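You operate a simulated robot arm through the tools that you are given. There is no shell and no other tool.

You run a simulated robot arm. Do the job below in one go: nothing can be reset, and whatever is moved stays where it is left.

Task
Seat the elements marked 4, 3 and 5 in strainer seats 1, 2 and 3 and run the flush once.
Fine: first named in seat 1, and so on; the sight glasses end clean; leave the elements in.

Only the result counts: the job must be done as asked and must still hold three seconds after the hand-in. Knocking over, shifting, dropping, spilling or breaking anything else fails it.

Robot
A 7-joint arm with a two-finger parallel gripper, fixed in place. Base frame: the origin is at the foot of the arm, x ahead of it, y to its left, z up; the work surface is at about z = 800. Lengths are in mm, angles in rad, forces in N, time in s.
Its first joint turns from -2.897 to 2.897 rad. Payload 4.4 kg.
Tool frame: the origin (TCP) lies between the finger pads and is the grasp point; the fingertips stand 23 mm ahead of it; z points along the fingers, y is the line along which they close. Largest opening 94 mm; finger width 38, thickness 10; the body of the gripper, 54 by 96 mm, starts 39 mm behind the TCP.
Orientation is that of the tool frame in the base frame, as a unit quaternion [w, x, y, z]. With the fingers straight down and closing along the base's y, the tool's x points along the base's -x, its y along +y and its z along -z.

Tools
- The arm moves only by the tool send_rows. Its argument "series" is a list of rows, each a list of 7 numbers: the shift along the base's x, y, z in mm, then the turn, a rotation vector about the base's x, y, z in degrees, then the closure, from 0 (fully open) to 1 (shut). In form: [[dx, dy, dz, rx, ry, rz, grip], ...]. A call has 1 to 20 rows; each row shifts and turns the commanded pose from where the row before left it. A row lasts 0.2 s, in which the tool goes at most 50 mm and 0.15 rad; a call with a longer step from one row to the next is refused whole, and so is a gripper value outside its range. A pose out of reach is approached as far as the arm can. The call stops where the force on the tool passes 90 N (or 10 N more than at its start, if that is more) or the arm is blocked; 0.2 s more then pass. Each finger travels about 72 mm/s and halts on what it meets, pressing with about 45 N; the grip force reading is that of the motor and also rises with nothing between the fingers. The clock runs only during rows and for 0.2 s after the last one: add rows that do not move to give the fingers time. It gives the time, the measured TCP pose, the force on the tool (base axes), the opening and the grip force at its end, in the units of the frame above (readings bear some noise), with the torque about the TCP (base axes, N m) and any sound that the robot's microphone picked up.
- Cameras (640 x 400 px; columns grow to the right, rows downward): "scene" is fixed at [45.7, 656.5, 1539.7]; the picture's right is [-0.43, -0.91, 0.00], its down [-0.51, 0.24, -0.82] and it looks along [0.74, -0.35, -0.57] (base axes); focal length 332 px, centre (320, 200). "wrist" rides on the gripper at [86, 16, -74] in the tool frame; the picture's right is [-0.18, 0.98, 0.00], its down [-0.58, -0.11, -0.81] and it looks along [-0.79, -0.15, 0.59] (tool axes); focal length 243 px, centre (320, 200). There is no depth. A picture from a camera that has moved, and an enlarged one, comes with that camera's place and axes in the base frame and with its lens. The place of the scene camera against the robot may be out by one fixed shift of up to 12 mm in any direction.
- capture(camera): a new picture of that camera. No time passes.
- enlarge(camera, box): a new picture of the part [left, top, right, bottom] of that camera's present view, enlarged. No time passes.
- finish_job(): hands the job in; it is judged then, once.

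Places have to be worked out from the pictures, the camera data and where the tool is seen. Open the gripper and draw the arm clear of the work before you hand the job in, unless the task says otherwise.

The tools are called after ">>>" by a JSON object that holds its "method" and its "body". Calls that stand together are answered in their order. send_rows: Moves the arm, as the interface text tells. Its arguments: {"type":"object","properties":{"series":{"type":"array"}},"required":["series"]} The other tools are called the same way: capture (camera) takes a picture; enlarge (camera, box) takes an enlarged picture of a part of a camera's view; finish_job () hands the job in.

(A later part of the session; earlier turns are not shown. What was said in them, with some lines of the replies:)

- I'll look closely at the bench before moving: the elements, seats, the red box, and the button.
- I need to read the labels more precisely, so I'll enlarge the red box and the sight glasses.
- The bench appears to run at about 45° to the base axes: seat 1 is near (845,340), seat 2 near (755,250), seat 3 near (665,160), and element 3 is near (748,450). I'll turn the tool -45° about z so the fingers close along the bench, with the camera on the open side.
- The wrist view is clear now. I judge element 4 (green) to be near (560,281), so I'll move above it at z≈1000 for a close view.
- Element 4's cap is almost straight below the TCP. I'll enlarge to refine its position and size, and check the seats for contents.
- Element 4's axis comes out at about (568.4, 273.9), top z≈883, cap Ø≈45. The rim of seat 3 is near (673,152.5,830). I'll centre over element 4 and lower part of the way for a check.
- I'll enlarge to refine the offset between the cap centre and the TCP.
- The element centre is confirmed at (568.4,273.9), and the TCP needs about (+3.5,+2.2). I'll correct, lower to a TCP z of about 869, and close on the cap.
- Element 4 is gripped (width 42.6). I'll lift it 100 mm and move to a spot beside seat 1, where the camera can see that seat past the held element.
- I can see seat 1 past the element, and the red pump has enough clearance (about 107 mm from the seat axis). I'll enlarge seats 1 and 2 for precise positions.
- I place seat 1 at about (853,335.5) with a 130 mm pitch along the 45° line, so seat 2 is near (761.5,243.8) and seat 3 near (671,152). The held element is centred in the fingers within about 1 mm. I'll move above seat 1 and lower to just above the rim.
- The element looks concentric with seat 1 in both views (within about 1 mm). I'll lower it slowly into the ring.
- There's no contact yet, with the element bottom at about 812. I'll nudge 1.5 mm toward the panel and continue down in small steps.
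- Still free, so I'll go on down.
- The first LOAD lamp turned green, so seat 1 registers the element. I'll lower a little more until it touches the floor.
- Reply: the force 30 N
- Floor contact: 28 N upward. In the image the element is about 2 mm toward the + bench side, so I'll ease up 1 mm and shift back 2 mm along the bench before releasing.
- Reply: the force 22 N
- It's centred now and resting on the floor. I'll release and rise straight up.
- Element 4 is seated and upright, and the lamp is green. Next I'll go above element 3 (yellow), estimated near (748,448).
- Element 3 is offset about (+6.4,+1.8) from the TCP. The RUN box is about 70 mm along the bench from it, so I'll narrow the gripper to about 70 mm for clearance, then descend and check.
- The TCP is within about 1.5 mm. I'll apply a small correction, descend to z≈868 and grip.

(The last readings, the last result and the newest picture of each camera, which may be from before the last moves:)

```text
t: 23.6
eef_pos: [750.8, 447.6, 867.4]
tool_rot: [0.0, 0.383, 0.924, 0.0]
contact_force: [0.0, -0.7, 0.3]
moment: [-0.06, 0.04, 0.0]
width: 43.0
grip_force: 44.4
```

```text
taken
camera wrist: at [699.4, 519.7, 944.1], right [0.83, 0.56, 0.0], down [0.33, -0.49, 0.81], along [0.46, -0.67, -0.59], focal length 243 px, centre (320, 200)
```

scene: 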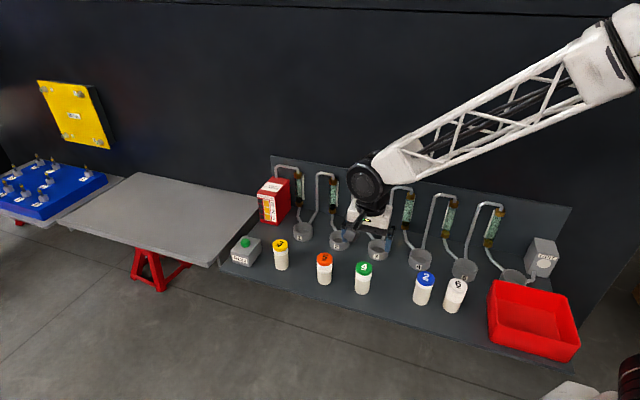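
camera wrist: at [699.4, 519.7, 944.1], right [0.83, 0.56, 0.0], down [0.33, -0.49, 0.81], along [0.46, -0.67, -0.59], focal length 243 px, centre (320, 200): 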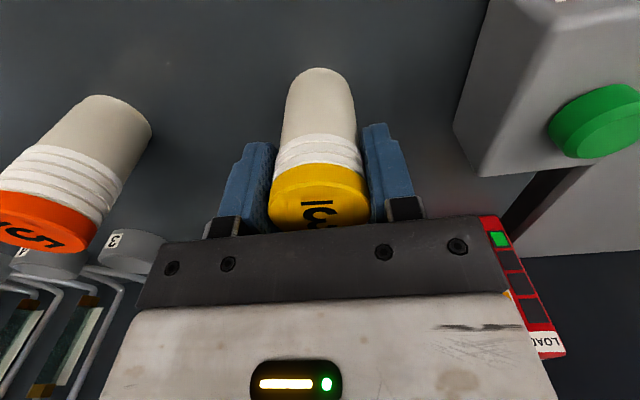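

Element 3 is gripped. I'll lift it and carry it over seat 2 at about (761,243), lowering to just above the rim.

>>> {"method": "send_rows", "body": {"series": [[0, 0, 10, 0, 0, 0, 1], [0, 0, 25, 0, 0, 0, 1], [0, 0, 35, 0, 0, 0, 1], [0, 0, 35, 0, 0, 0, 1], [1.5, -29.2, 0, 0, 0, 0, 1], [1.5, -29.2, 0, 0, 0, 0, 1], [1.5, -29.2, 0, 0, 0, 0, 1], [1.5, -29.2, 0, 0, 0, 0, 1], [1.5, -29.2, 0, 0, 0, 0, 1], [1.5, -29.2, 0, 0, 0, 0, 1], [1.5, -29.5, 0, 0, 0, 0, 1], [0, 0, 0, 0, 0, 0, 1], [0, 0, -20, 0, 0, 0, 1], [0, 0, -20, 0, 0, 0, 1], [0, 0, -20, 0, 0, 0, 1], [0, 0, -5, 0, 0, 0, 1], [0, 0, 0, 0, 0, 0, 1]]}}

>>> {"method": "capture", "body": {"camera": "wrist"}}

>>> {"method": "enlarge", "body": {"camera": "wrist", "box": [250, 20, 400, 170]}}

>>> {"method": "enlarge", "body": {"camera": "scene", "box": [260, 170, 390, 280]}}

```text
t: 27.2
eef_pos: [760.6, 242.7, 908.9]
tool_rot: [0.001, 0.383, 0.924, 0.001]
contact_force: [1.1, 0.3, -0.5]
moment: [0.0, 0.01, 0.01]
width: 42.9
grip_force: 45.1
```

```text
taken
camera wrist: at [709.5, 315.3, 984.5], right [0.83, 0.56, 0.0], down [0.33, -0.49, 0.81], along [0.46, -0.67, -0.59], focal length 243 px, centre (320, 200)
```

wrist: 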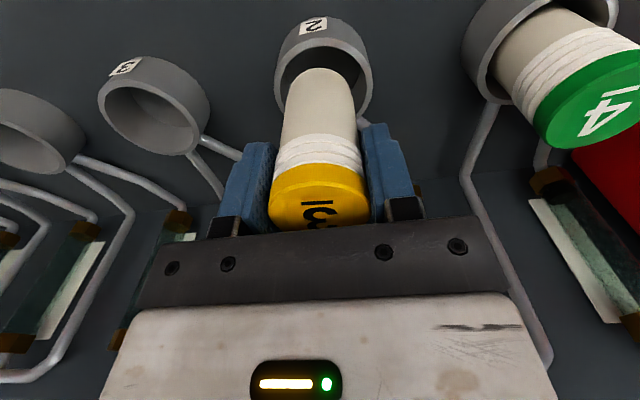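

```text
2.67 times, centred on (325, 95) of wrist
camera zoom: at [709.5, 315.3, 984.5], right [0.83, 0.56, 0.0], down [0.33, -0.49, 0.81], along [0.46, -0.67, -0.59], focal length 647 px, centre (307, 480)
```

zoom: 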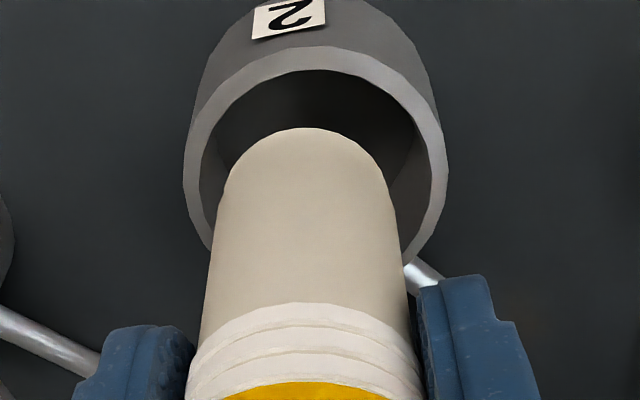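

```text
3.64 times, centred on (325, 225) of scene
camera zoom: at [45.7, 656.5, 1539.7], right [-0.43, -0.91, 0.0], down [-0.51, 0.24, -0.82], along [0.74, -0.35, -0.57], focal length 1207 px, centre (302, 109)
```

zoom: 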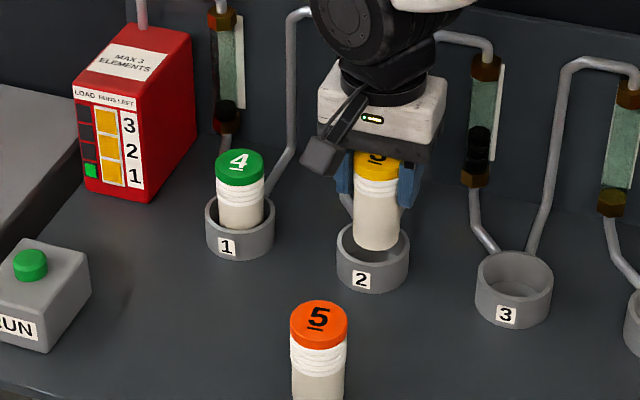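

The rim is about 2 mm right and 1.7 mm beyond the element in this view. I'll shift (+2.6,-0.3) and lower to just above the floor.

>>> {"method": "send_rows", "body": {"series": [[2.6, -0.3, 0, 0, 0, 0, 1], [0, 0, -9, 0, 0, 0, 1], [0, 0, -9, 0, 0, 0, 1], [0, 0, -9, 0, 0, 0, 1], [0, 0, -8, 0, 0, 0, 1], [0, 0, 0, 0, 0, 0, 1]]}}

>>> {"method": "enlarge", "body": {"camera": "wrist", "box": [250, 20, 400, 170]}}

>>> {"method": "enlarge", "body": {"camera": "scene", "box": [260, 170, 390, 280]}}

```text
t: 28.6
eef_pos: [762.8, 242.0, 874.7]
tool_rot: [0.0, 0.384, 0.924, 0.0]
contact_force: [-0.3, -0.4, -1.1]
moment: [0.0, 0.0, -0.03]
width: 42.7
grip_force: 45.0
```

```text
2.67 times, centred on (325, 95) of wrist
camera zoom: at [713.1, 313.5, 950.1], right [0.83, 0.56, 0.0], down [0.33, -0.49, 0.81], along [0.46, -0.67, -0.59], focal length 647 px, centre (307, 480)
```

zoom: 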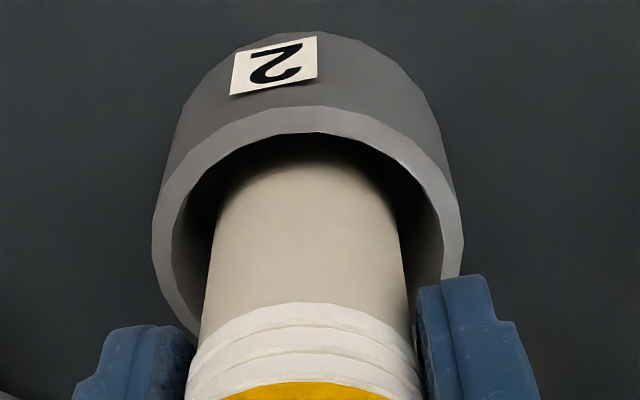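

```text
3.64 times, centred on (325, 225) of scene
camera zoom: at [45.7, 656.5, 1539.7], right [-0.43, -0.91, 0.0], down [-0.51, 0.24, -0.82], along [0.74, -0.35, -0.57], focal length 1207 px, centre (302, 109)
```

zoom: 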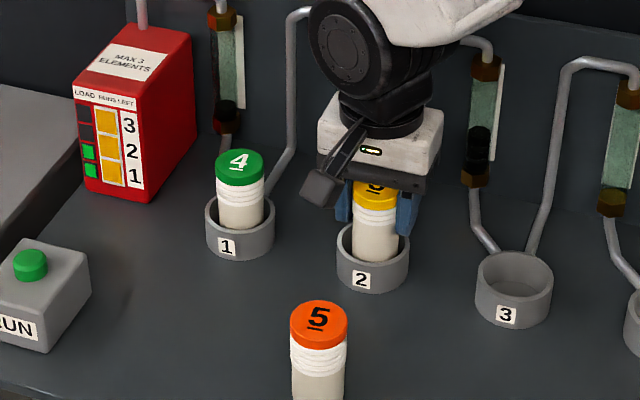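

The second lamp is lit and the element is centred. I'll lower to floor contact.

>>> {"method": "send_rows", "body": {"series": [[0, 0, -2, 0, 0, 0, 1], [0, 0, -2, 0, 0, 0, 1], [0, 0, -1.5, 0, 0, 0, 1], [0, 0, 0, 0, 0, 0, 1]]}}

```text
t: 29.6
eef_pos: [764.8, 241.1, 868.8]
tool_rot: [0.0, 0.383, 0.924, 0.0]
contact_force: [0.6, -0.1, -1.0]
moment: [0.03, -0.01, -0.02]
width: 42.7
grip_force: 45.0
```

>>> {"method": "send_rows", "body": {"series": [[0, 0, -0.8, 0, 0, 0, 1], [0, 0, 0, 0, 0, 0, 1]]}}

```text
t: 30.2
eef_pos: [764.7, 241.2, 868.5]
tool_rot: [0.0, 0.383, 0.924, 0.0]
contact_force: [-1.3, -1.9, 6.5]
moment: [-0.15, 0.19, 0.01]
width: 43.1
grip_force: 45.0
```

Light floor contact (6.5 N). I'll release and rise.

>>> {"method": "send_rows", "body": {"series": [[0, 0, 0, 0, 0, 0, 0.25], [0, 0, 0, 0, 0, 0, 0.25], [0, 0, 0, 0, 0, 0, 0.25], [0, 0, 20, 0, 0, 0, 0.25], [0, 0, 30, 0, 0, 0, 0.25], [0, 0, 40, 0, 0, 0, 0.25], [0, 0, 35, 0, 0, 0, 0], [0, 0, 0, 0, 0, 0, 0]]}}

>>> {"method": "capture", "body": {"camera": "wrist"}}

>>> {"method": "enlarge", "body": {"camera": "scene", "box": [260, 170, 390, 280]}}

```text
t: 32.0
eef_pos: [763.1, 241.8, 994.6]
tool_rot: [0.001, 0.382, 0.924, -0.001]
contact_force: [-0.4, 1.7, -0.1]
moment: [0.04, 0.0, 0.01]
width: 93.9
grip_force: 0.1
```

```text
taken
camera wrist: at [712.7, 313.7, 1069.3], right [0.83, 0.56, 0.0], down [0.33, -0.49, 0.81], along [0.46, -0.67, -0.59], focal length 243 px, centre (320, 200)
```

wrist: 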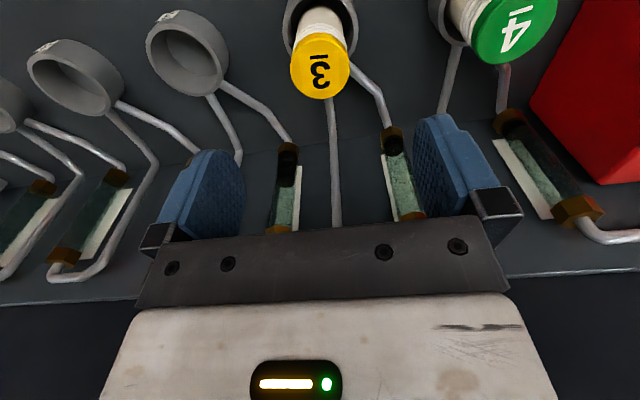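

```text
3.64 times, centred on (325, 225) of scene
camera zoom: at [45.7, 656.5, 1539.7], right [-0.43, -0.91, 0.0], down [-0.51, 0.24, -0.82], along [0.74, -0.35, -0.57], focal length 1207 px, centre (302, 109)
```

zoom: 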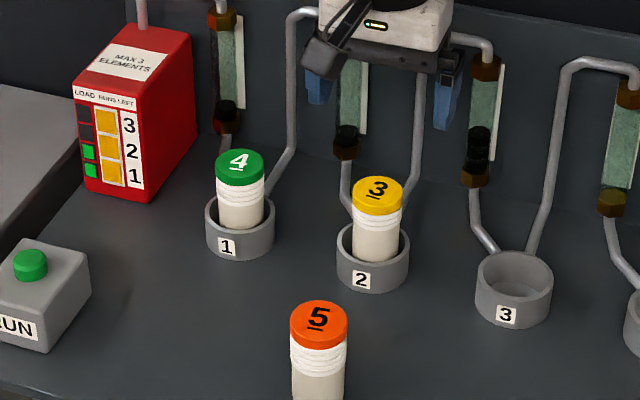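

Seats 1 and 2 are good. Next I'll move above element 5 (orange), estimated near (637,363).

>>> {"method": "send_rows", "body": {"series": [[-18, 17.3, 0, 0, 0, 0, 0], [-18, 17.3, 0, 0, 0, 0, 0], [-18, 17.3, 0, 0, 0, 0, 0], [-18, 17.3, 0, 0, 0, 0, 0], [-18, 17.3, 0, 0, 0, 0, 0], [-18, 17.3, 0, 0, 0, 0, 0], [-18, 17.2, 0, 0, 0, 0, 0], [0, 0, 0, 0, 0, 0, 0]]}}

>>> {"method": "capture", "body": {"camera": "wrist"}}

>>> {"method": "enlarge", "body": {"camera": "wrist", "box": [250, 0, 410, 130]}}

```text
t: 33.8
eef_pos: [636.8, 363.4, 991.7]
tool_rot: [0.0, 0.383, 0.924, 0.0]
contact_force: [-0.1, -0.1, 0.3]
moment: [0.0, 0.02, -0.03]
width: 94.1
grip_force: 0.1
```

```text
taken
camera wrist: at [586.4, 435.6, 1067.9], right [0.83, 0.56, 0.0], down [0.33, -0.49, 0.81], along [0.46, -0.67, -0.59], focal length 243 px, centre (320, 200)
```

wrist: 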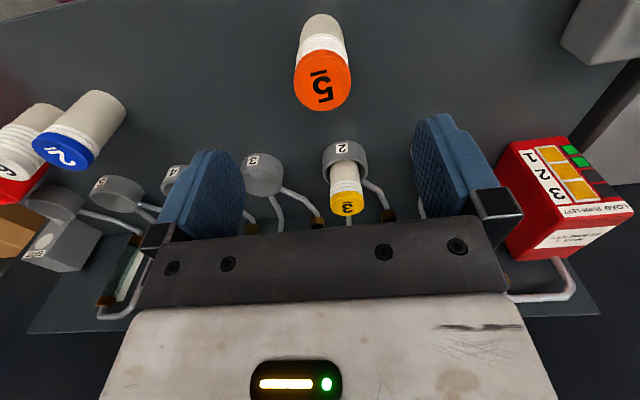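

```text
3.08 times, centred on (330, 65) of wrist
camera zoom: at [586.4, 435.6, 1067.9], right [0.83, 0.56, 0.0], down [0.33, -0.49, 0.81], along [0.46, -0.67, -0.59], focal length 746 px, centre (289, 615)
```

zoom: 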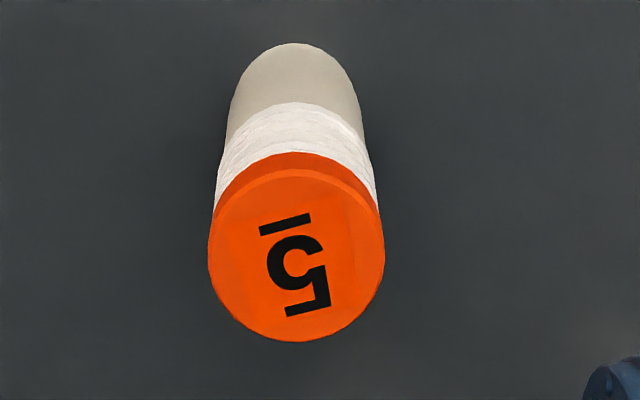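

Element 5 is offset about (+8.2,-8.5) from the TCP. I'll correct and lower partway for a check.

>>> {"method": "send_rows", "body": {"series": [[4.1, -4.2, -10, 0, 0, 0, 0], [4.1, -4.2, -20, 0, 0, 0, 0], [0, 0, -20, 0, 0, 0, 0], [0, 0, -11, 0, 0, 0, 0], [0, 0, 0, 0, 0, 0, 0]]}}

>>> {"method": "enlarge", "body": {"camera": "wrist", "box": [250, 20, 410, 150]}}

```text
t: 35.0
eef_pos: [646.2, 355.3, 932.1]
tool_rot: [-0.001, 0.382, 0.924, 0.0]
contact_force: [-0.2, 0.1, -0.2]
moment: [-0.01, 0.0, 0.0]
width: 94.0
grip_force: 0.1
```

```text
3.08 times, centred on (330, 85) of wrist
camera zoom: at [595.7, 426.2, 1007.6], right [0.83, 0.56, 0.0], down [0.33, -0.49, 0.81], along [0.46, -0.67, -0.59], focal length 746 px, centre (289, 554)
```

zoom: 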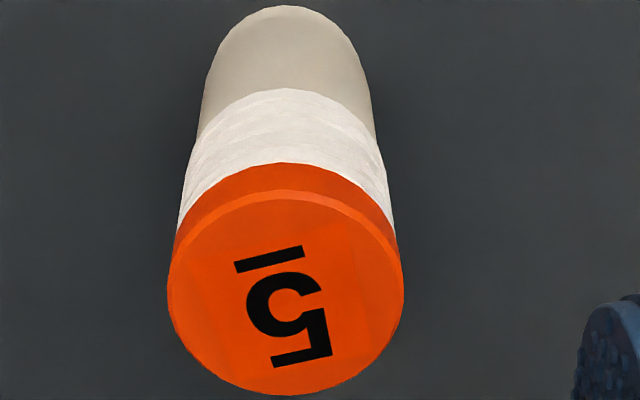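

The TCP is within 2 mm. I'll make a small correction, descend to about 868 and grip.

>>> {"method": "send_rows", "body": {"series": [[-1.3, 1.0, -15, 0, 0, 0, 0], [0, 0, -24, 0, 0, 0, 0], [0, 0, -24, 0, 0, 0, 0], [0, 0, 0, 0, 0, 0, 0], [0, 0, 0, 0, 0, 0, 1], [0, 0, 0, 0, 0, 0, 1], [0, 0, 0, 0, 0, 0, 1], [0, 0, 0, 0, 0, 0, 1]]}}

>>> {"method": "capture", "body": {"camera": "wrist"}}

```text
t: 36.8
eef_pos: [646.9, 354.5, 869.4]
tool_rot: [0.0, 0.383, 0.924, 0.0]
contact_force: [0.2, 0.2, 0.7]
moment: [0.05, -0.03, 0.02]
width: 42.9
grip_force: 44.6
```

```text
taken
camera wrist: at [596.3, 427.2, 944.9], right [0.83, 0.56, 0.0], down [0.33, -0.49, 0.81], along [0.46, -0.67, -0.59], focal length 243 px, centre (320, 200)
```

wrist: 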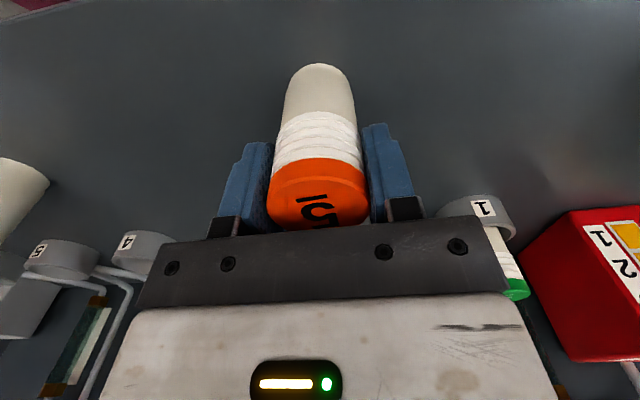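

Element 5 is gripped. I'll lift it, carry it over seat 3 at about (672,150.5) and lower to just above the rim.

>>> {"method": "send_rows", "body": {"series": [[0, 0, 10, 0, 0, 0, 1], [0, 0, 25, 0, 0, 0, 1], [0, 0, 35, 0, 0, 0, 1], [0, 0, 35, 0, 0, 0, 1], [3.7, -29.2, 0, 0, 0, 0, 1], [3.7, -29.2, 0, 0, 0, 0, 1], [3.7, -29.2, 0, 0, 0, 0, 1], [3.7, -29.2, 0, 0, 0, 0, 1], [3.7, -29.2, 0, 0, 0, 0, 1], [3.7, -29.2, 0, 0, 0, 0, 1], [3.7, -29.2, 0, 0, 0, 0, 1], [0, 0, 0, 0, 0, 0, 1], [0, 0, -20, 0, 0, 0, 1], [0, 0, -20, 0, 0, 0, 1], [0, 0, -20, 0, 0, 0, 1], [0, 0, -5, 0, 0, 0, 1], [0, 0, 0, 0, 0, 0, 1]]}}

>>> {"method": "capture", "body": {"camera": "wrist"}}

>>> {"method": "enlarge", "body": {"camera": "wrist", "box": [250, 20, 400, 170]}}

>>> {"method": "enlarge", "body": {"camera": "scene", "box": [300, 180, 430, 290]}}

```text
t: 40.4
eef_pos: [670.9, 149.7, 909.0]
tool_rot: [-0.001, 0.384, 0.923, 0.001]
contact_force: [0.9, 0.7, -1.0]
moment: [-0.02, 0.06, 0.0]
width: 42.8
grip_force: 45.0
```

```text
taken
camera wrist: at [620.3, 221.6, 983.7], right [0.83, 0.56, 0.0], down [0.33, -0.49, 0.81], along [0.46, -0.67, -0.59], focal length 243 px, centre (320, 200)
```

wrist: 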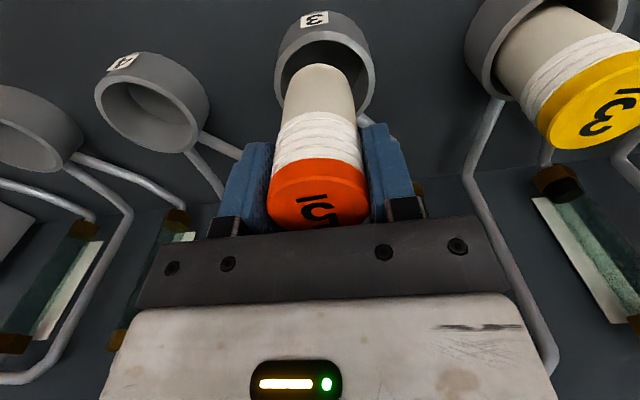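

```text
2.67 times, centred on (325, 95) of wrist
camera zoom: at [620.3, 221.6, 983.7], right [0.83, 0.56, 0.0], down [0.33, -0.49, 0.81], along [0.46, -0.67, -0.59], focal length 647 px, centre (307, 480)
```

zoom: 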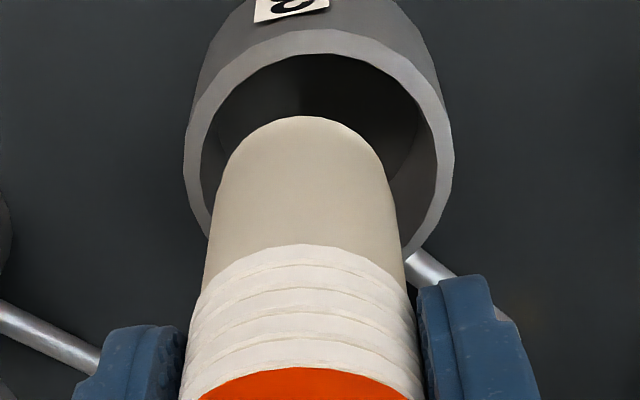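

```text
3.64 times, centred on (365, 235) of scene
camera zoom: at [45.7, 656.5, 1539.7], right [-0.43, -0.91, 0.0], down [-0.51, 0.24, -0.82], along [0.74, -0.35, -0.57], focal length 1207 px, centre (156, 73)
```

zoom: 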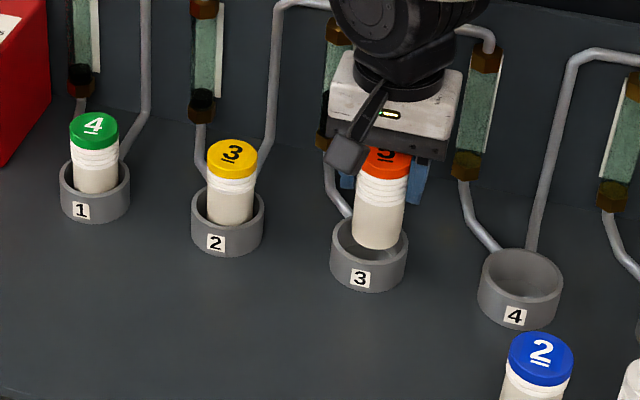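

The rim is about 2.7 mm right of the element in this view, and depth matches. I'll shift (+2.4,+1.2) and lower to near the floor.

>>> {"method": "send_rows", "body": {"series": [[2.4, 1.2, 0, 0, 0, 0, 1], [0, 0, -9, 0, 0, 0, 1], [0, 0, -9, 0, 0, 0, 1], [0, 0, -9, 0, 0, 0, 1], [0, 0, -8, 0, 0, 0, 1], [0, 0, 0, 0, 0, 0, 1]]}}

>>> {"method": "enlarge", "body": {"camera": "wrist", "box": [250, 20, 400, 170]}}

>>> {"method": "enlarge", "body": {"camera": "scene", "box": [250, 170, 410, 290]}}

```text
t: 41.8
eef_pos: [670.9, 151.5, 873.5]
tool_rot: [0.0, 0.382, 0.924, 0.0]
contact_force: [-0.9, 0.1, -1.0]
moment: [-0.01, -0.01, 0.01]
width: 42.9
grip_force: 45.2
```

```text
2.67 times, centred on (325, 95) of wrist
camera zoom: at [621.4, 223.6, 949.2], right [0.83, 0.56, 0.0], down [0.33, -0.49, 0.81], along [0.46, -0.67, -0.59], focal length 647 px, centre (307, 480)
```

zoom: 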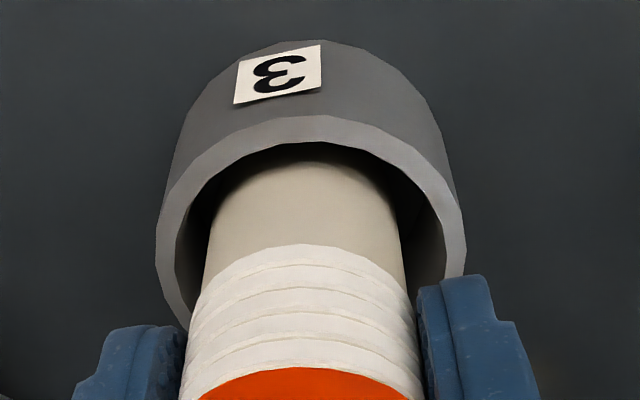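

```text
3.33 times, centred on (330, 230) of scene
camera zoom: at [45.7, 656.5, 1539.7], right [-0.43, -0.91, 0.0], down [-0.51, 0.24, -0.82], along [0.74, -0.35, -0.57], focal length 1107 px, centre (287, 100)
```

zoom: 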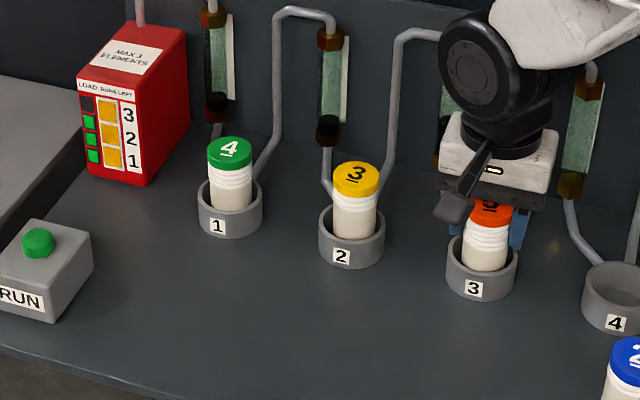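

The third lamp is lit, and the element is centred within about 1 mm. I'll lower to floor contact.

>>> {"method": "send_rows", "body": {"series": [[0.5, 0.5, -2, 0, 0, 0, 1], [0, 0, -2, 0, 0, 0, 1], [0, 0, -1, 0, 0, 0, 1], [0, 0, 0, 0, 0, 0, 1]]}}

```text
t: 42.8
eef_pos: [673.7, 153.1, 869.5]
tool_rot: [0.0, 0.383, 0.924, 0.001]
contact_force: [-1.2, 1.3, 6.5]
moment: [0.05, 0.14, -0.04]
width: 42.9
grip_force: 44.5
```

Light contact (6.5 N), so it's on the floor. I'll release and rise clear.

>>> {"method": "send_rows", "body": {"series": [[0, 0, 0, 0, 0, 0, 0.25], [0, 0, 0, 0, 0, 0, 0.25], [0, 0, 0, 0, 0, 0, 0.25], [0, 0, 20, 0, 0, 0, 0.25], [0, 0, 30, 0, 0, 0, 0.25], [0, 0, 40, 0, 0, 0, 0.25], [0, 0, 40, 0, 0, 0, 0.25], [0, 0, 0, 0, 0, 0, 0.25]]}}

>>> {"method": "enlarge", "body": {"camera": "scene", "box": [220, 160, 420, 300]}}

>>> {"method": "enlarge", "body": {"camera": "scene", "box": [460, 180, 590, 370]}}

```text
t: 44.6
eef_pos: [671.3, 151.5, 998.2]
tool_rot: [0.0, 0.382, 0.924, 0.0]
contact_force: [0.7, -0.6, 0.0]
moment: [0.03, -0.02, -0.01]
width: 70.3
grip_force: 0.1
```

```text
2.86 times, centred on (320, 230) of scene
camera zoom: at [45.7, 656.5, 1539.7], right [-0.43, -0.91, 0.0], down [-0.51, 0.24, -0.82], along [0.74, -0.35, -0.57], focal length 949 px, centre (320, 114)
```

zoom: 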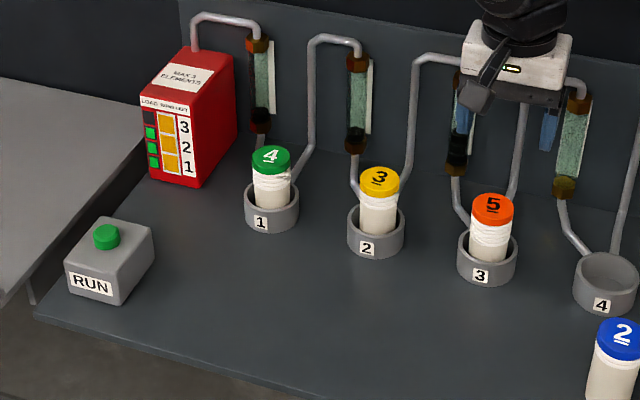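

```text
2.11 times, centred on (525, 275) of scene
camera zoom: at [45.7, 656.5, 1539.7], right [-0.43, -0.91, 0.0], down [-0.51, 0.24, -0.82], along [0.74, -0.35, -0.57], focal length 699 px, centre (-112, 42)
```

zoom: 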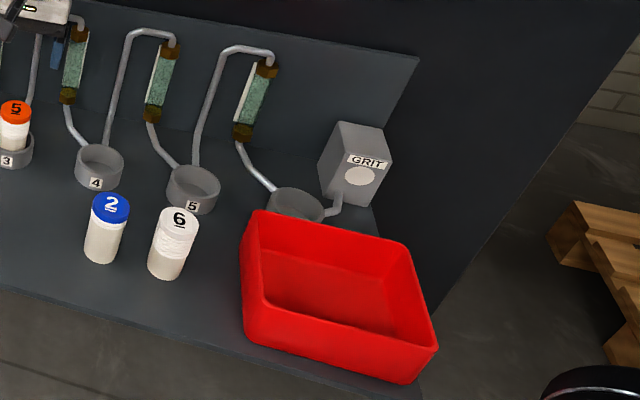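

All three LOAD lamps are green, the fourth is dark, and seats 4–6 are empty. Next I'll close the gripper and move toward the RUN box to locate the button, estimated near (818,537,870).

>>> {"method": "send_rows", "body": {"series": [[0, 0, 10, 0, 0, 0, 0.5], [11, 40, 0, 0, 0, 0, 1], [11, 40, 0, 0, 0, 0, 1], [11, 40, 0, 0, 0, 0, 1], [11, 40, 0, 0, 0, 0, 1], [11, 40, 0, 0, 0, 0, 1], [11, 40, 0, 0, 0, 0, 1], [11, 40, 0, 0, 0, 0, 1], [11, 40, 0, 0, 0, 0, 1], [0, 0, 0, 0, 0, 0, 1]]}}

>>> {"method": "capture", "body": {"camera": "wrist"}}

>>> {"method": "capture", "body": {"camera": "scene"}}

```text
t: 46.8
eef_pos: [759.4, 473.0, 1010.4]
tool_rot: [0.0, 0.383, 0.924, 0.0]
contact_force: [0.3, 0.2, 0.6]
moment: [-0.01, 0.01, 0.01]
width: 0.0
grip_force: 42.4
```

```text
taken
camera wrist: at [709.1, 545.3, 1085.2], right [0.83, 0.56, 0.0], down [0.33, -0.49, 0.81], along [0.46, -0.67, -0.59], focal length 243 px, centre (320, 200)
```

wrist: 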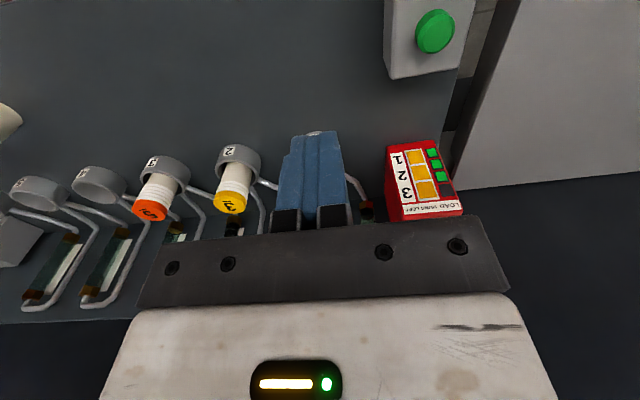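

```text
taken
```

scene: 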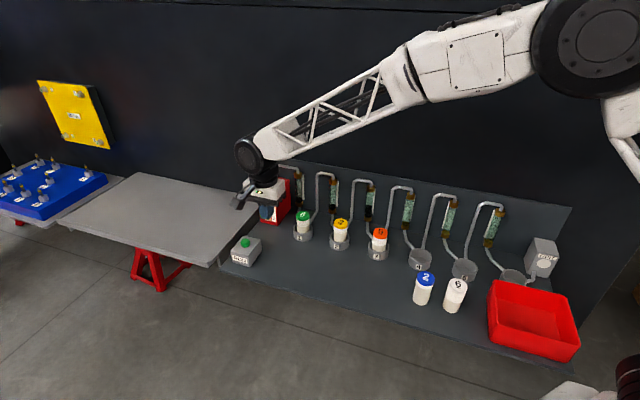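

I'll enlarge the button in both views to work out its height and centre.

>>> {"method": "enlarge", "body": {"camera": "wrist", "box": [370, 0, 490, 90]}}

>>> {"method": "enlarge", "body": {"camera": "scene", "box": [225, 225, 275, 275]}}

```text
4.44 times, centred on (430, 45) of wrist
camera zoom: at [709.1, 545.3, 1085.2], right [0.83, 0.56, 0.0], down [0.33, -0.49, 0.81], along [0.46, -0.67, -0.59], focal length 1078 px, centre (-169, 889)
```

zoom: 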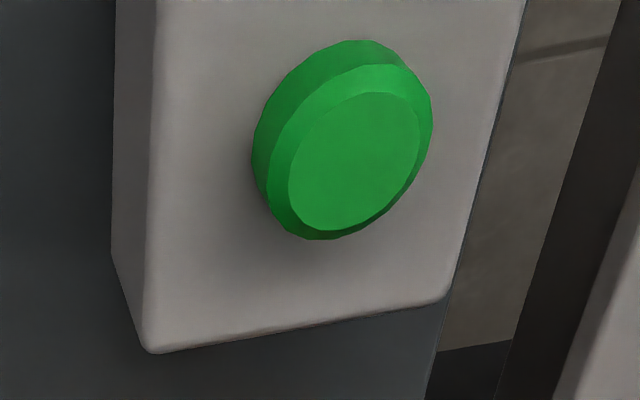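

```text
8.00 times, centred on (250, 250) of scene
camera zoom: at [45.7, 656.5, 1539.7], right [-0.43, -0.91, 0.0], down [-0.51, 0.24, -0.82], along [0.74, -0.35, -0.57], focal length 2656 px, centre (880, -200)
```

zoom: 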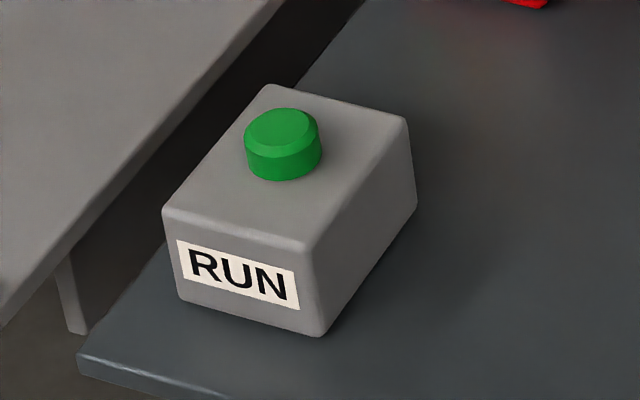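

The button's top centre is about (833,533,862), at a radius of about 989 mm, just past vertical-tool reach. I'll tilt the fingers 20° outward and approach above it.

>>> {"method": "send_rows", "body": {"series": [[0, 0, 0, 3.6, -5.6, 0, 1], [0, 0, 0, 3.6, -5.6, 0, 1], [0, 0, 0, 3.6, -5.6, 0, 1], [12.5, 10.1, -13, 0, 0, 0, 1], [12.5, 10.1, -13, 0, 0, 0, 1], [12.5, 10.1, -13, 0, 0, 0, 1], [12.5, 10.1, -13, 0, 0, 0, 1], [12.5, 10.1, -13, 0, 0, 0, 1], [12.5, 10.1, -13, 0, 0, 0, 1], [0, 0, 0, 0, 0, 0, 1]]}}

>>> {"method": "capture", "body": {"camera": "wrist"}}

>>> {"method": "enlarge", "body": {"camera": "scene", "box": [200, 160, 320, 280]}}

```text
t: 49.0
eef_pos: [836.8, 530.7, 930.9]
tool_rot: [0.098, 0.377, 0.91, 0.143]
contact_force: [-1.2, -0.7, 0.4]
moment: [-0.04, -0.01, -0.01]
width: 0.1
grip_force: 42.2
```

```text
taken
camera wrist: at [764.1, 589.9, 1001.0], right [0.77, 0.53, 0.34], down [0.1, -0.64, 0.76], along [0.62, -0.56, -0.55], focal length 243 px, centre (320, 200)
```

wrist: 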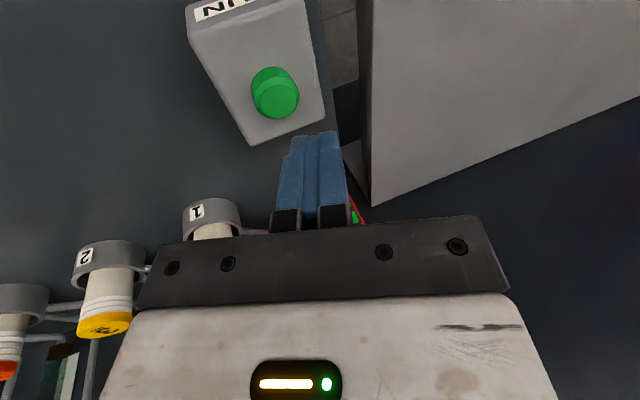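

```text
3.33 times, centred on (260, 220) of scene
camera zoom: at [45.7, 656.5, 1539.7], right [-0.43, -0.91, 0.0], down [-0.51, 0.24, -0.82], along [0.74, -0.35, -0.57], focal length 1107 px, centre (520, 133)
```

zoom: 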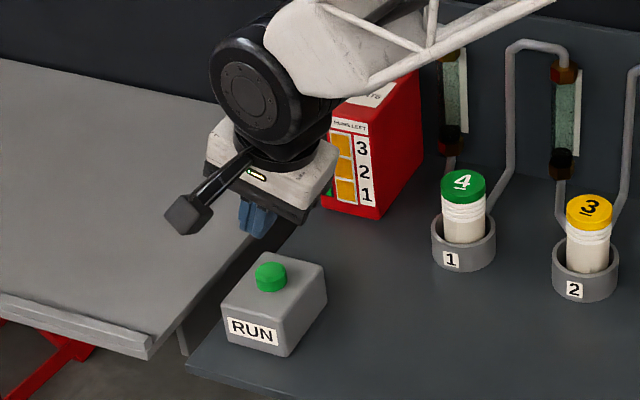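

The button is seen at about (831,533,862). I'll shift (-4,+4), lower to about 8 mm above it and check.

>>> {"method": "send_rows", "body": {"series": [[-4, 4, -6, 0, 0, 0, 1], [0, 0, -10, 0, 0, 0, 1], [0, 0, -10, 0, 0, 0, 1], [0, 0, -10, 0, 0, 0, 1], [0, 0, 0, 0, 0, 0, 1]]}}

>>> {"method": "enlarge", "body": {"camera": "wrist", "box": [230, 50, 390, 220]}}

>>> {"method": "enlarge", "body": {"camera": "scene", "box": [220, 200, 290, 270]}}

```text
t: 50.2
eef_pos: [832.5, 535.8, 894.2]
tool_rot: [0.099, 0.376, 0.91, 0.143]
contact_force: [0.5, -0.4, 0.8]
moment: [-0.02, 0.0, -0.01]
width: 0.0
grip_force: 42.4
```

```text
2.35 times, centred on (310, 135) of wrist
camera zoom: at [760.7, 594.2, 964.3], right [0.77, 0.53, 0.34], down [0.1, -0.64, 0.76], along [0.62, -0.56, -0.55], focal length 571 px, centre (344, 353)
```

zoom: 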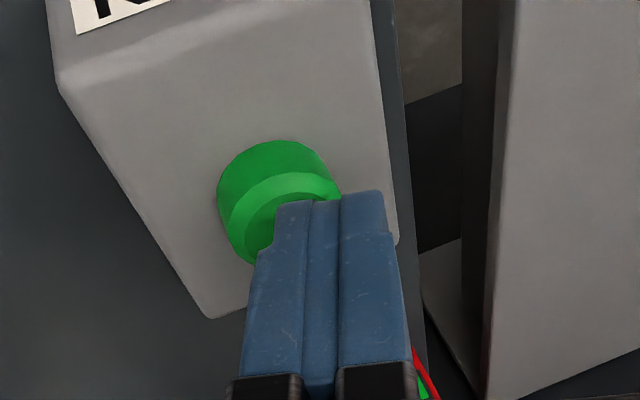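

```text
5.71 times, centred on (255, 235) of scene
camera zoom: at [45.7, 656.5, 1539.7], right [-0.43, -0.91, 0.0], down [-0.51, 0.24, -0.82], along [0.74, -0.35, -0.57], focal length 1897 px, centre (691, 0)
```

zoom: 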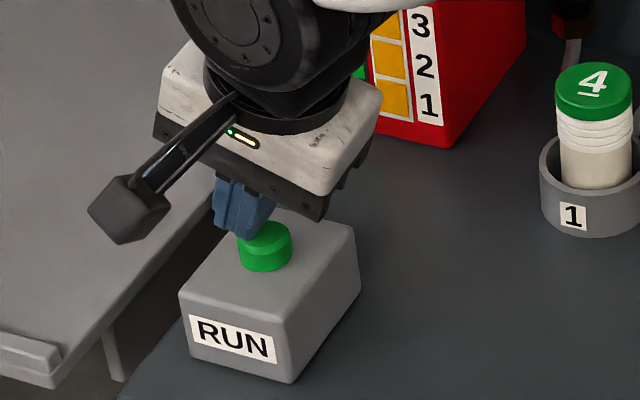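

The lower finger edge sits over the middle of the button, about 8 mm above it. I'll lower gradually until I feel contact.

>>> {"method": "send_rows", "body": {"series": [[0, 0, -3, 0, 0, 0, 1], [0, 0, -2, 0, 0, 0, 1], [0, 0, -1, 0, 0, 0, 1], [0, 0, 0, 0, 0, 0, 1]]}}

>>> {"method": "enlarge", "body": {"camera": "scene", "box": [220, 200, 290, 270]}}

```text
t: 51.2
eef_pos: [832.2, 536.6, 888.1]
tool_rot: [0.099, 0.376, 0.91, 0.143]
contact_force: [0.5, 0.9, 2.1]
moment: [0.0, 0.01, -0.01]
width: 0.0
grip_force: 42.4
```

```text
5.71 times, centred on (255, 235) of scene
camera zoom: at [45.7, 656.5, 1539.7], right [-0.43, -0.91, 0.0], down [-0.51, 0.24, -0.82], along [0.74, -0.35, -0.57], focal length 1897 px, centre (691, 0)
```

zoom: 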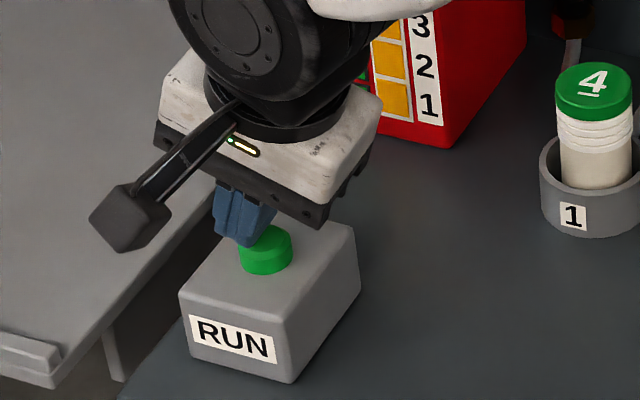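

Contact is just about starting. I'll press a few millimetres further.

>>> {"method": "send_rows", "body": {"series": [[0, 0, -1, 0, 0, 0, 1], [0, 0, -1, 0, 0, 0, 1], [0, 0, -1, 0, 0, 0, 1], [0, 0, 0, 0, 0, 0, 1]]}}

>>> {"method": "enlarge", "body": {"camera": "scene", "box": [220, 160, 400, 270]}}

```text
t: 52.2
eef_pos: [833.2, 536.9, 886.6]
tool_rot: [0.099, 0.377, 0.91, 0.143]
contact_force: [1.4, 1.7, 6.9]
moment: [0.07, -0.04, 0.01]
width: 0.0
grip_force: 42.3
```

```text
3.56 times, centred on (310, 215) of scene
camera zoom: at [45.7, 656.5, 1539.7], right [-0.43, -0.91, 0.0], down [-0.51, 0.24, -0.82], along [0.74, -0.35, -0.57], focal length 1180 px, centre (356, 147)
```

zoom: 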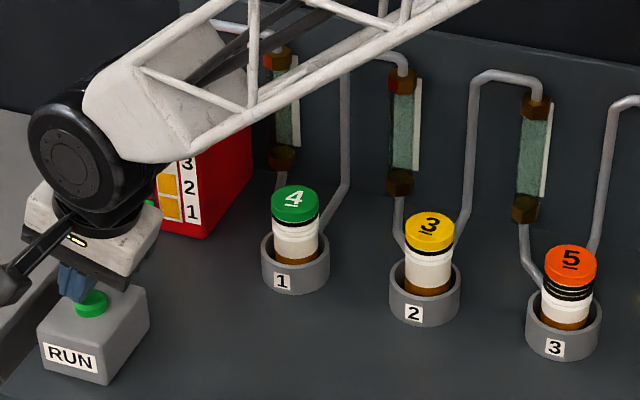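

The flush ran: the sight glasses have cleared and the elements took up the grit (dark bands). I'll lift straight off the button and back away so it isn't pressed again.

>>> {"method": "send_rows", "body": {"series": [[0, 0, 10, 0, 0, 0, 1], [0, 0, 30, 0, 0, 0, 1], [0, 0, 40, 0, 0, 0, 1], [0, 0, 40, 0, 0, 0, 1], [0, 0, 0, 0, 0, 0, 1]]}}

>>> {"method": "enlarge", "body": {"camera": "scene", "box": [220, 160, 400, 270]}}

>>> {"method": "enlarge", "body": {"camera": "scene", "box": [350, 170, 570, 330]}}

```text
t: 53.4
eef_pos: [832.9, 535.5, 1007.0]
tool_rot: [0.1, 0.377, 0.91, 0.142]
contact_force: [-0.4, -0.4, -0.4]
moment: [0.0, -0.04, -0.03]
width: 0.0
grip_force: 42.6
```

```text
3.56 times, centred on (310, 215) of scene
camera zoom: at [45.7, 656.5, 1539.7], right [-0.43, -0.91, 0.0], down [-0.51, 0.24, -0.82], along [0.74, -0.35, -0.57], focal length 1180 px, centre (356, 147)
```

zoom: 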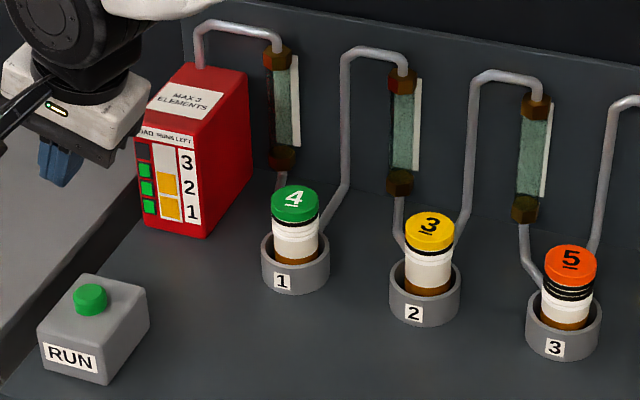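

```text
2.50 times, centred on (460, 250) of scene
camera zoom: at [45.7, 656.5, 1539.7], right [-0.43, -0.91, 0.0], down [-0.51, 0.24, -0.82], along [0.74, -0.35, -0.57], focal length 830 px, centre (-30, 75)
```

zoom: 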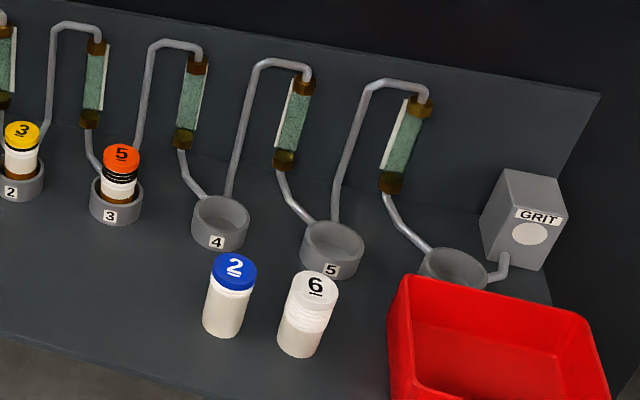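

Exactly one run was used (2 left), all sight glasses are clean, and the GRIT outlet is clean. I'll open the gripper, level the tool, draw the arm clear upward, and do a last check.

>>> {"method": "send_rows", "body": {"series": [[-10, -5, 25, 0, 0, 0, 0], [-20, -8, 25, -3.6, 5.6, 0, 0], [-20, -8, 25, -3.6, 5.6, 0, 0], [-20, -8, 25, -3.6, 5.6, 0, 0], [-25, -8, 20, 0, 0, 0, 0], [-25, -8, 20, 0, 0, 0, 0], [-25, 0, 0, 0, 0, 0, 0], [0, 0, 0, 0, 0, 0, 0], [0, 0, 0, 0, 0, 0, 0], [0, 0, 0, 0, 0, 0, 0], [0, 0, 0, 0, 0, 0, 0], [0, 0, 0, 0, 0, 0, 0]]}}

>>> {"method": "capture", "body": {"camera": "scene"}}

>>> {"method": "enlarge", "body": {"camera": "scene", "box": [220, 160, 420, 290]}}

```text
t: 56.0
eef_pos: [687.6, 492.8, 1145.6]
tool_rot: [0.001, 0.382, 0.924, 0.0]
contact_force: [-0.8, 0.0, -0.2]
moment: [0.01, 0.0, -0.02]
width: 94.0
grip_force: 0.1
```

```text
taken
```

scene: 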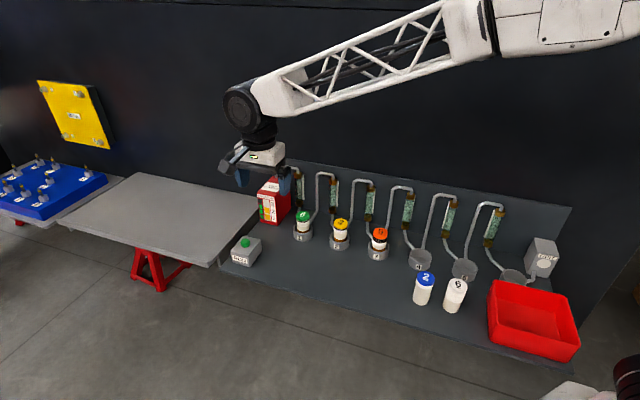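

```text
3.08 times, centred on (320, 225) of scene
camera zoom: at [45.7, 656.5, 1539.7], right [-0.43, -0.91, 0.0], down [-0.51, 0.24, -0.82], along [0.74, -0.35, -0.57], focal length 1022 px, centre (320, 123)
```

zoom: 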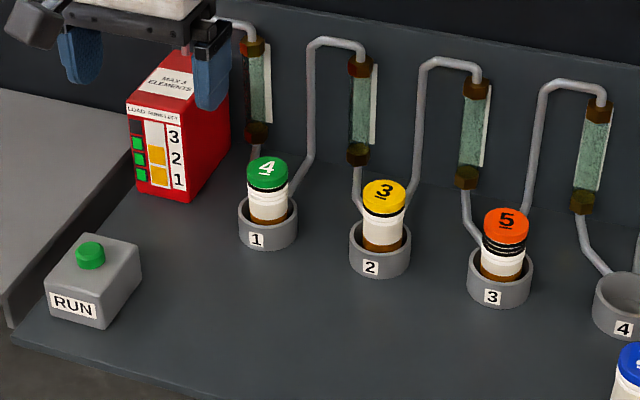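

Elements 4, 3 and 5 stand in seats 1, 2 and 3. The flush has run once, the glasses are clean, nothing else has moved, and the arm is clear with the gripper open. I'm handing in the job.

>>> {"method": "finish_job", "body": {}}

```text
The job is handed in.
```

The job is done and handed in. Elements 4, 3 and 5 are in strainer seats 1, 2 and 3, and I ran the flush once.

- **Elements:** each one stands upright on the floor of its seat, and all three LOAD lamps lit green. I left them in place.
- **Flush:** I pressed RUN a single time, and the pump's RUNS LEFT display went from 3 to 2.
- **Sight glasses:** the dark grit in glasses 1, 2 and 3 is gone and all six glasses look clean. The elements now show dark bands where they caught it, and no grit shows at the GRIT box.
- **Rest of the bench:** elements 2 and 6, the red bin and everything else look unmoved in the last picture. The arm is clear of the work with the gripper open.
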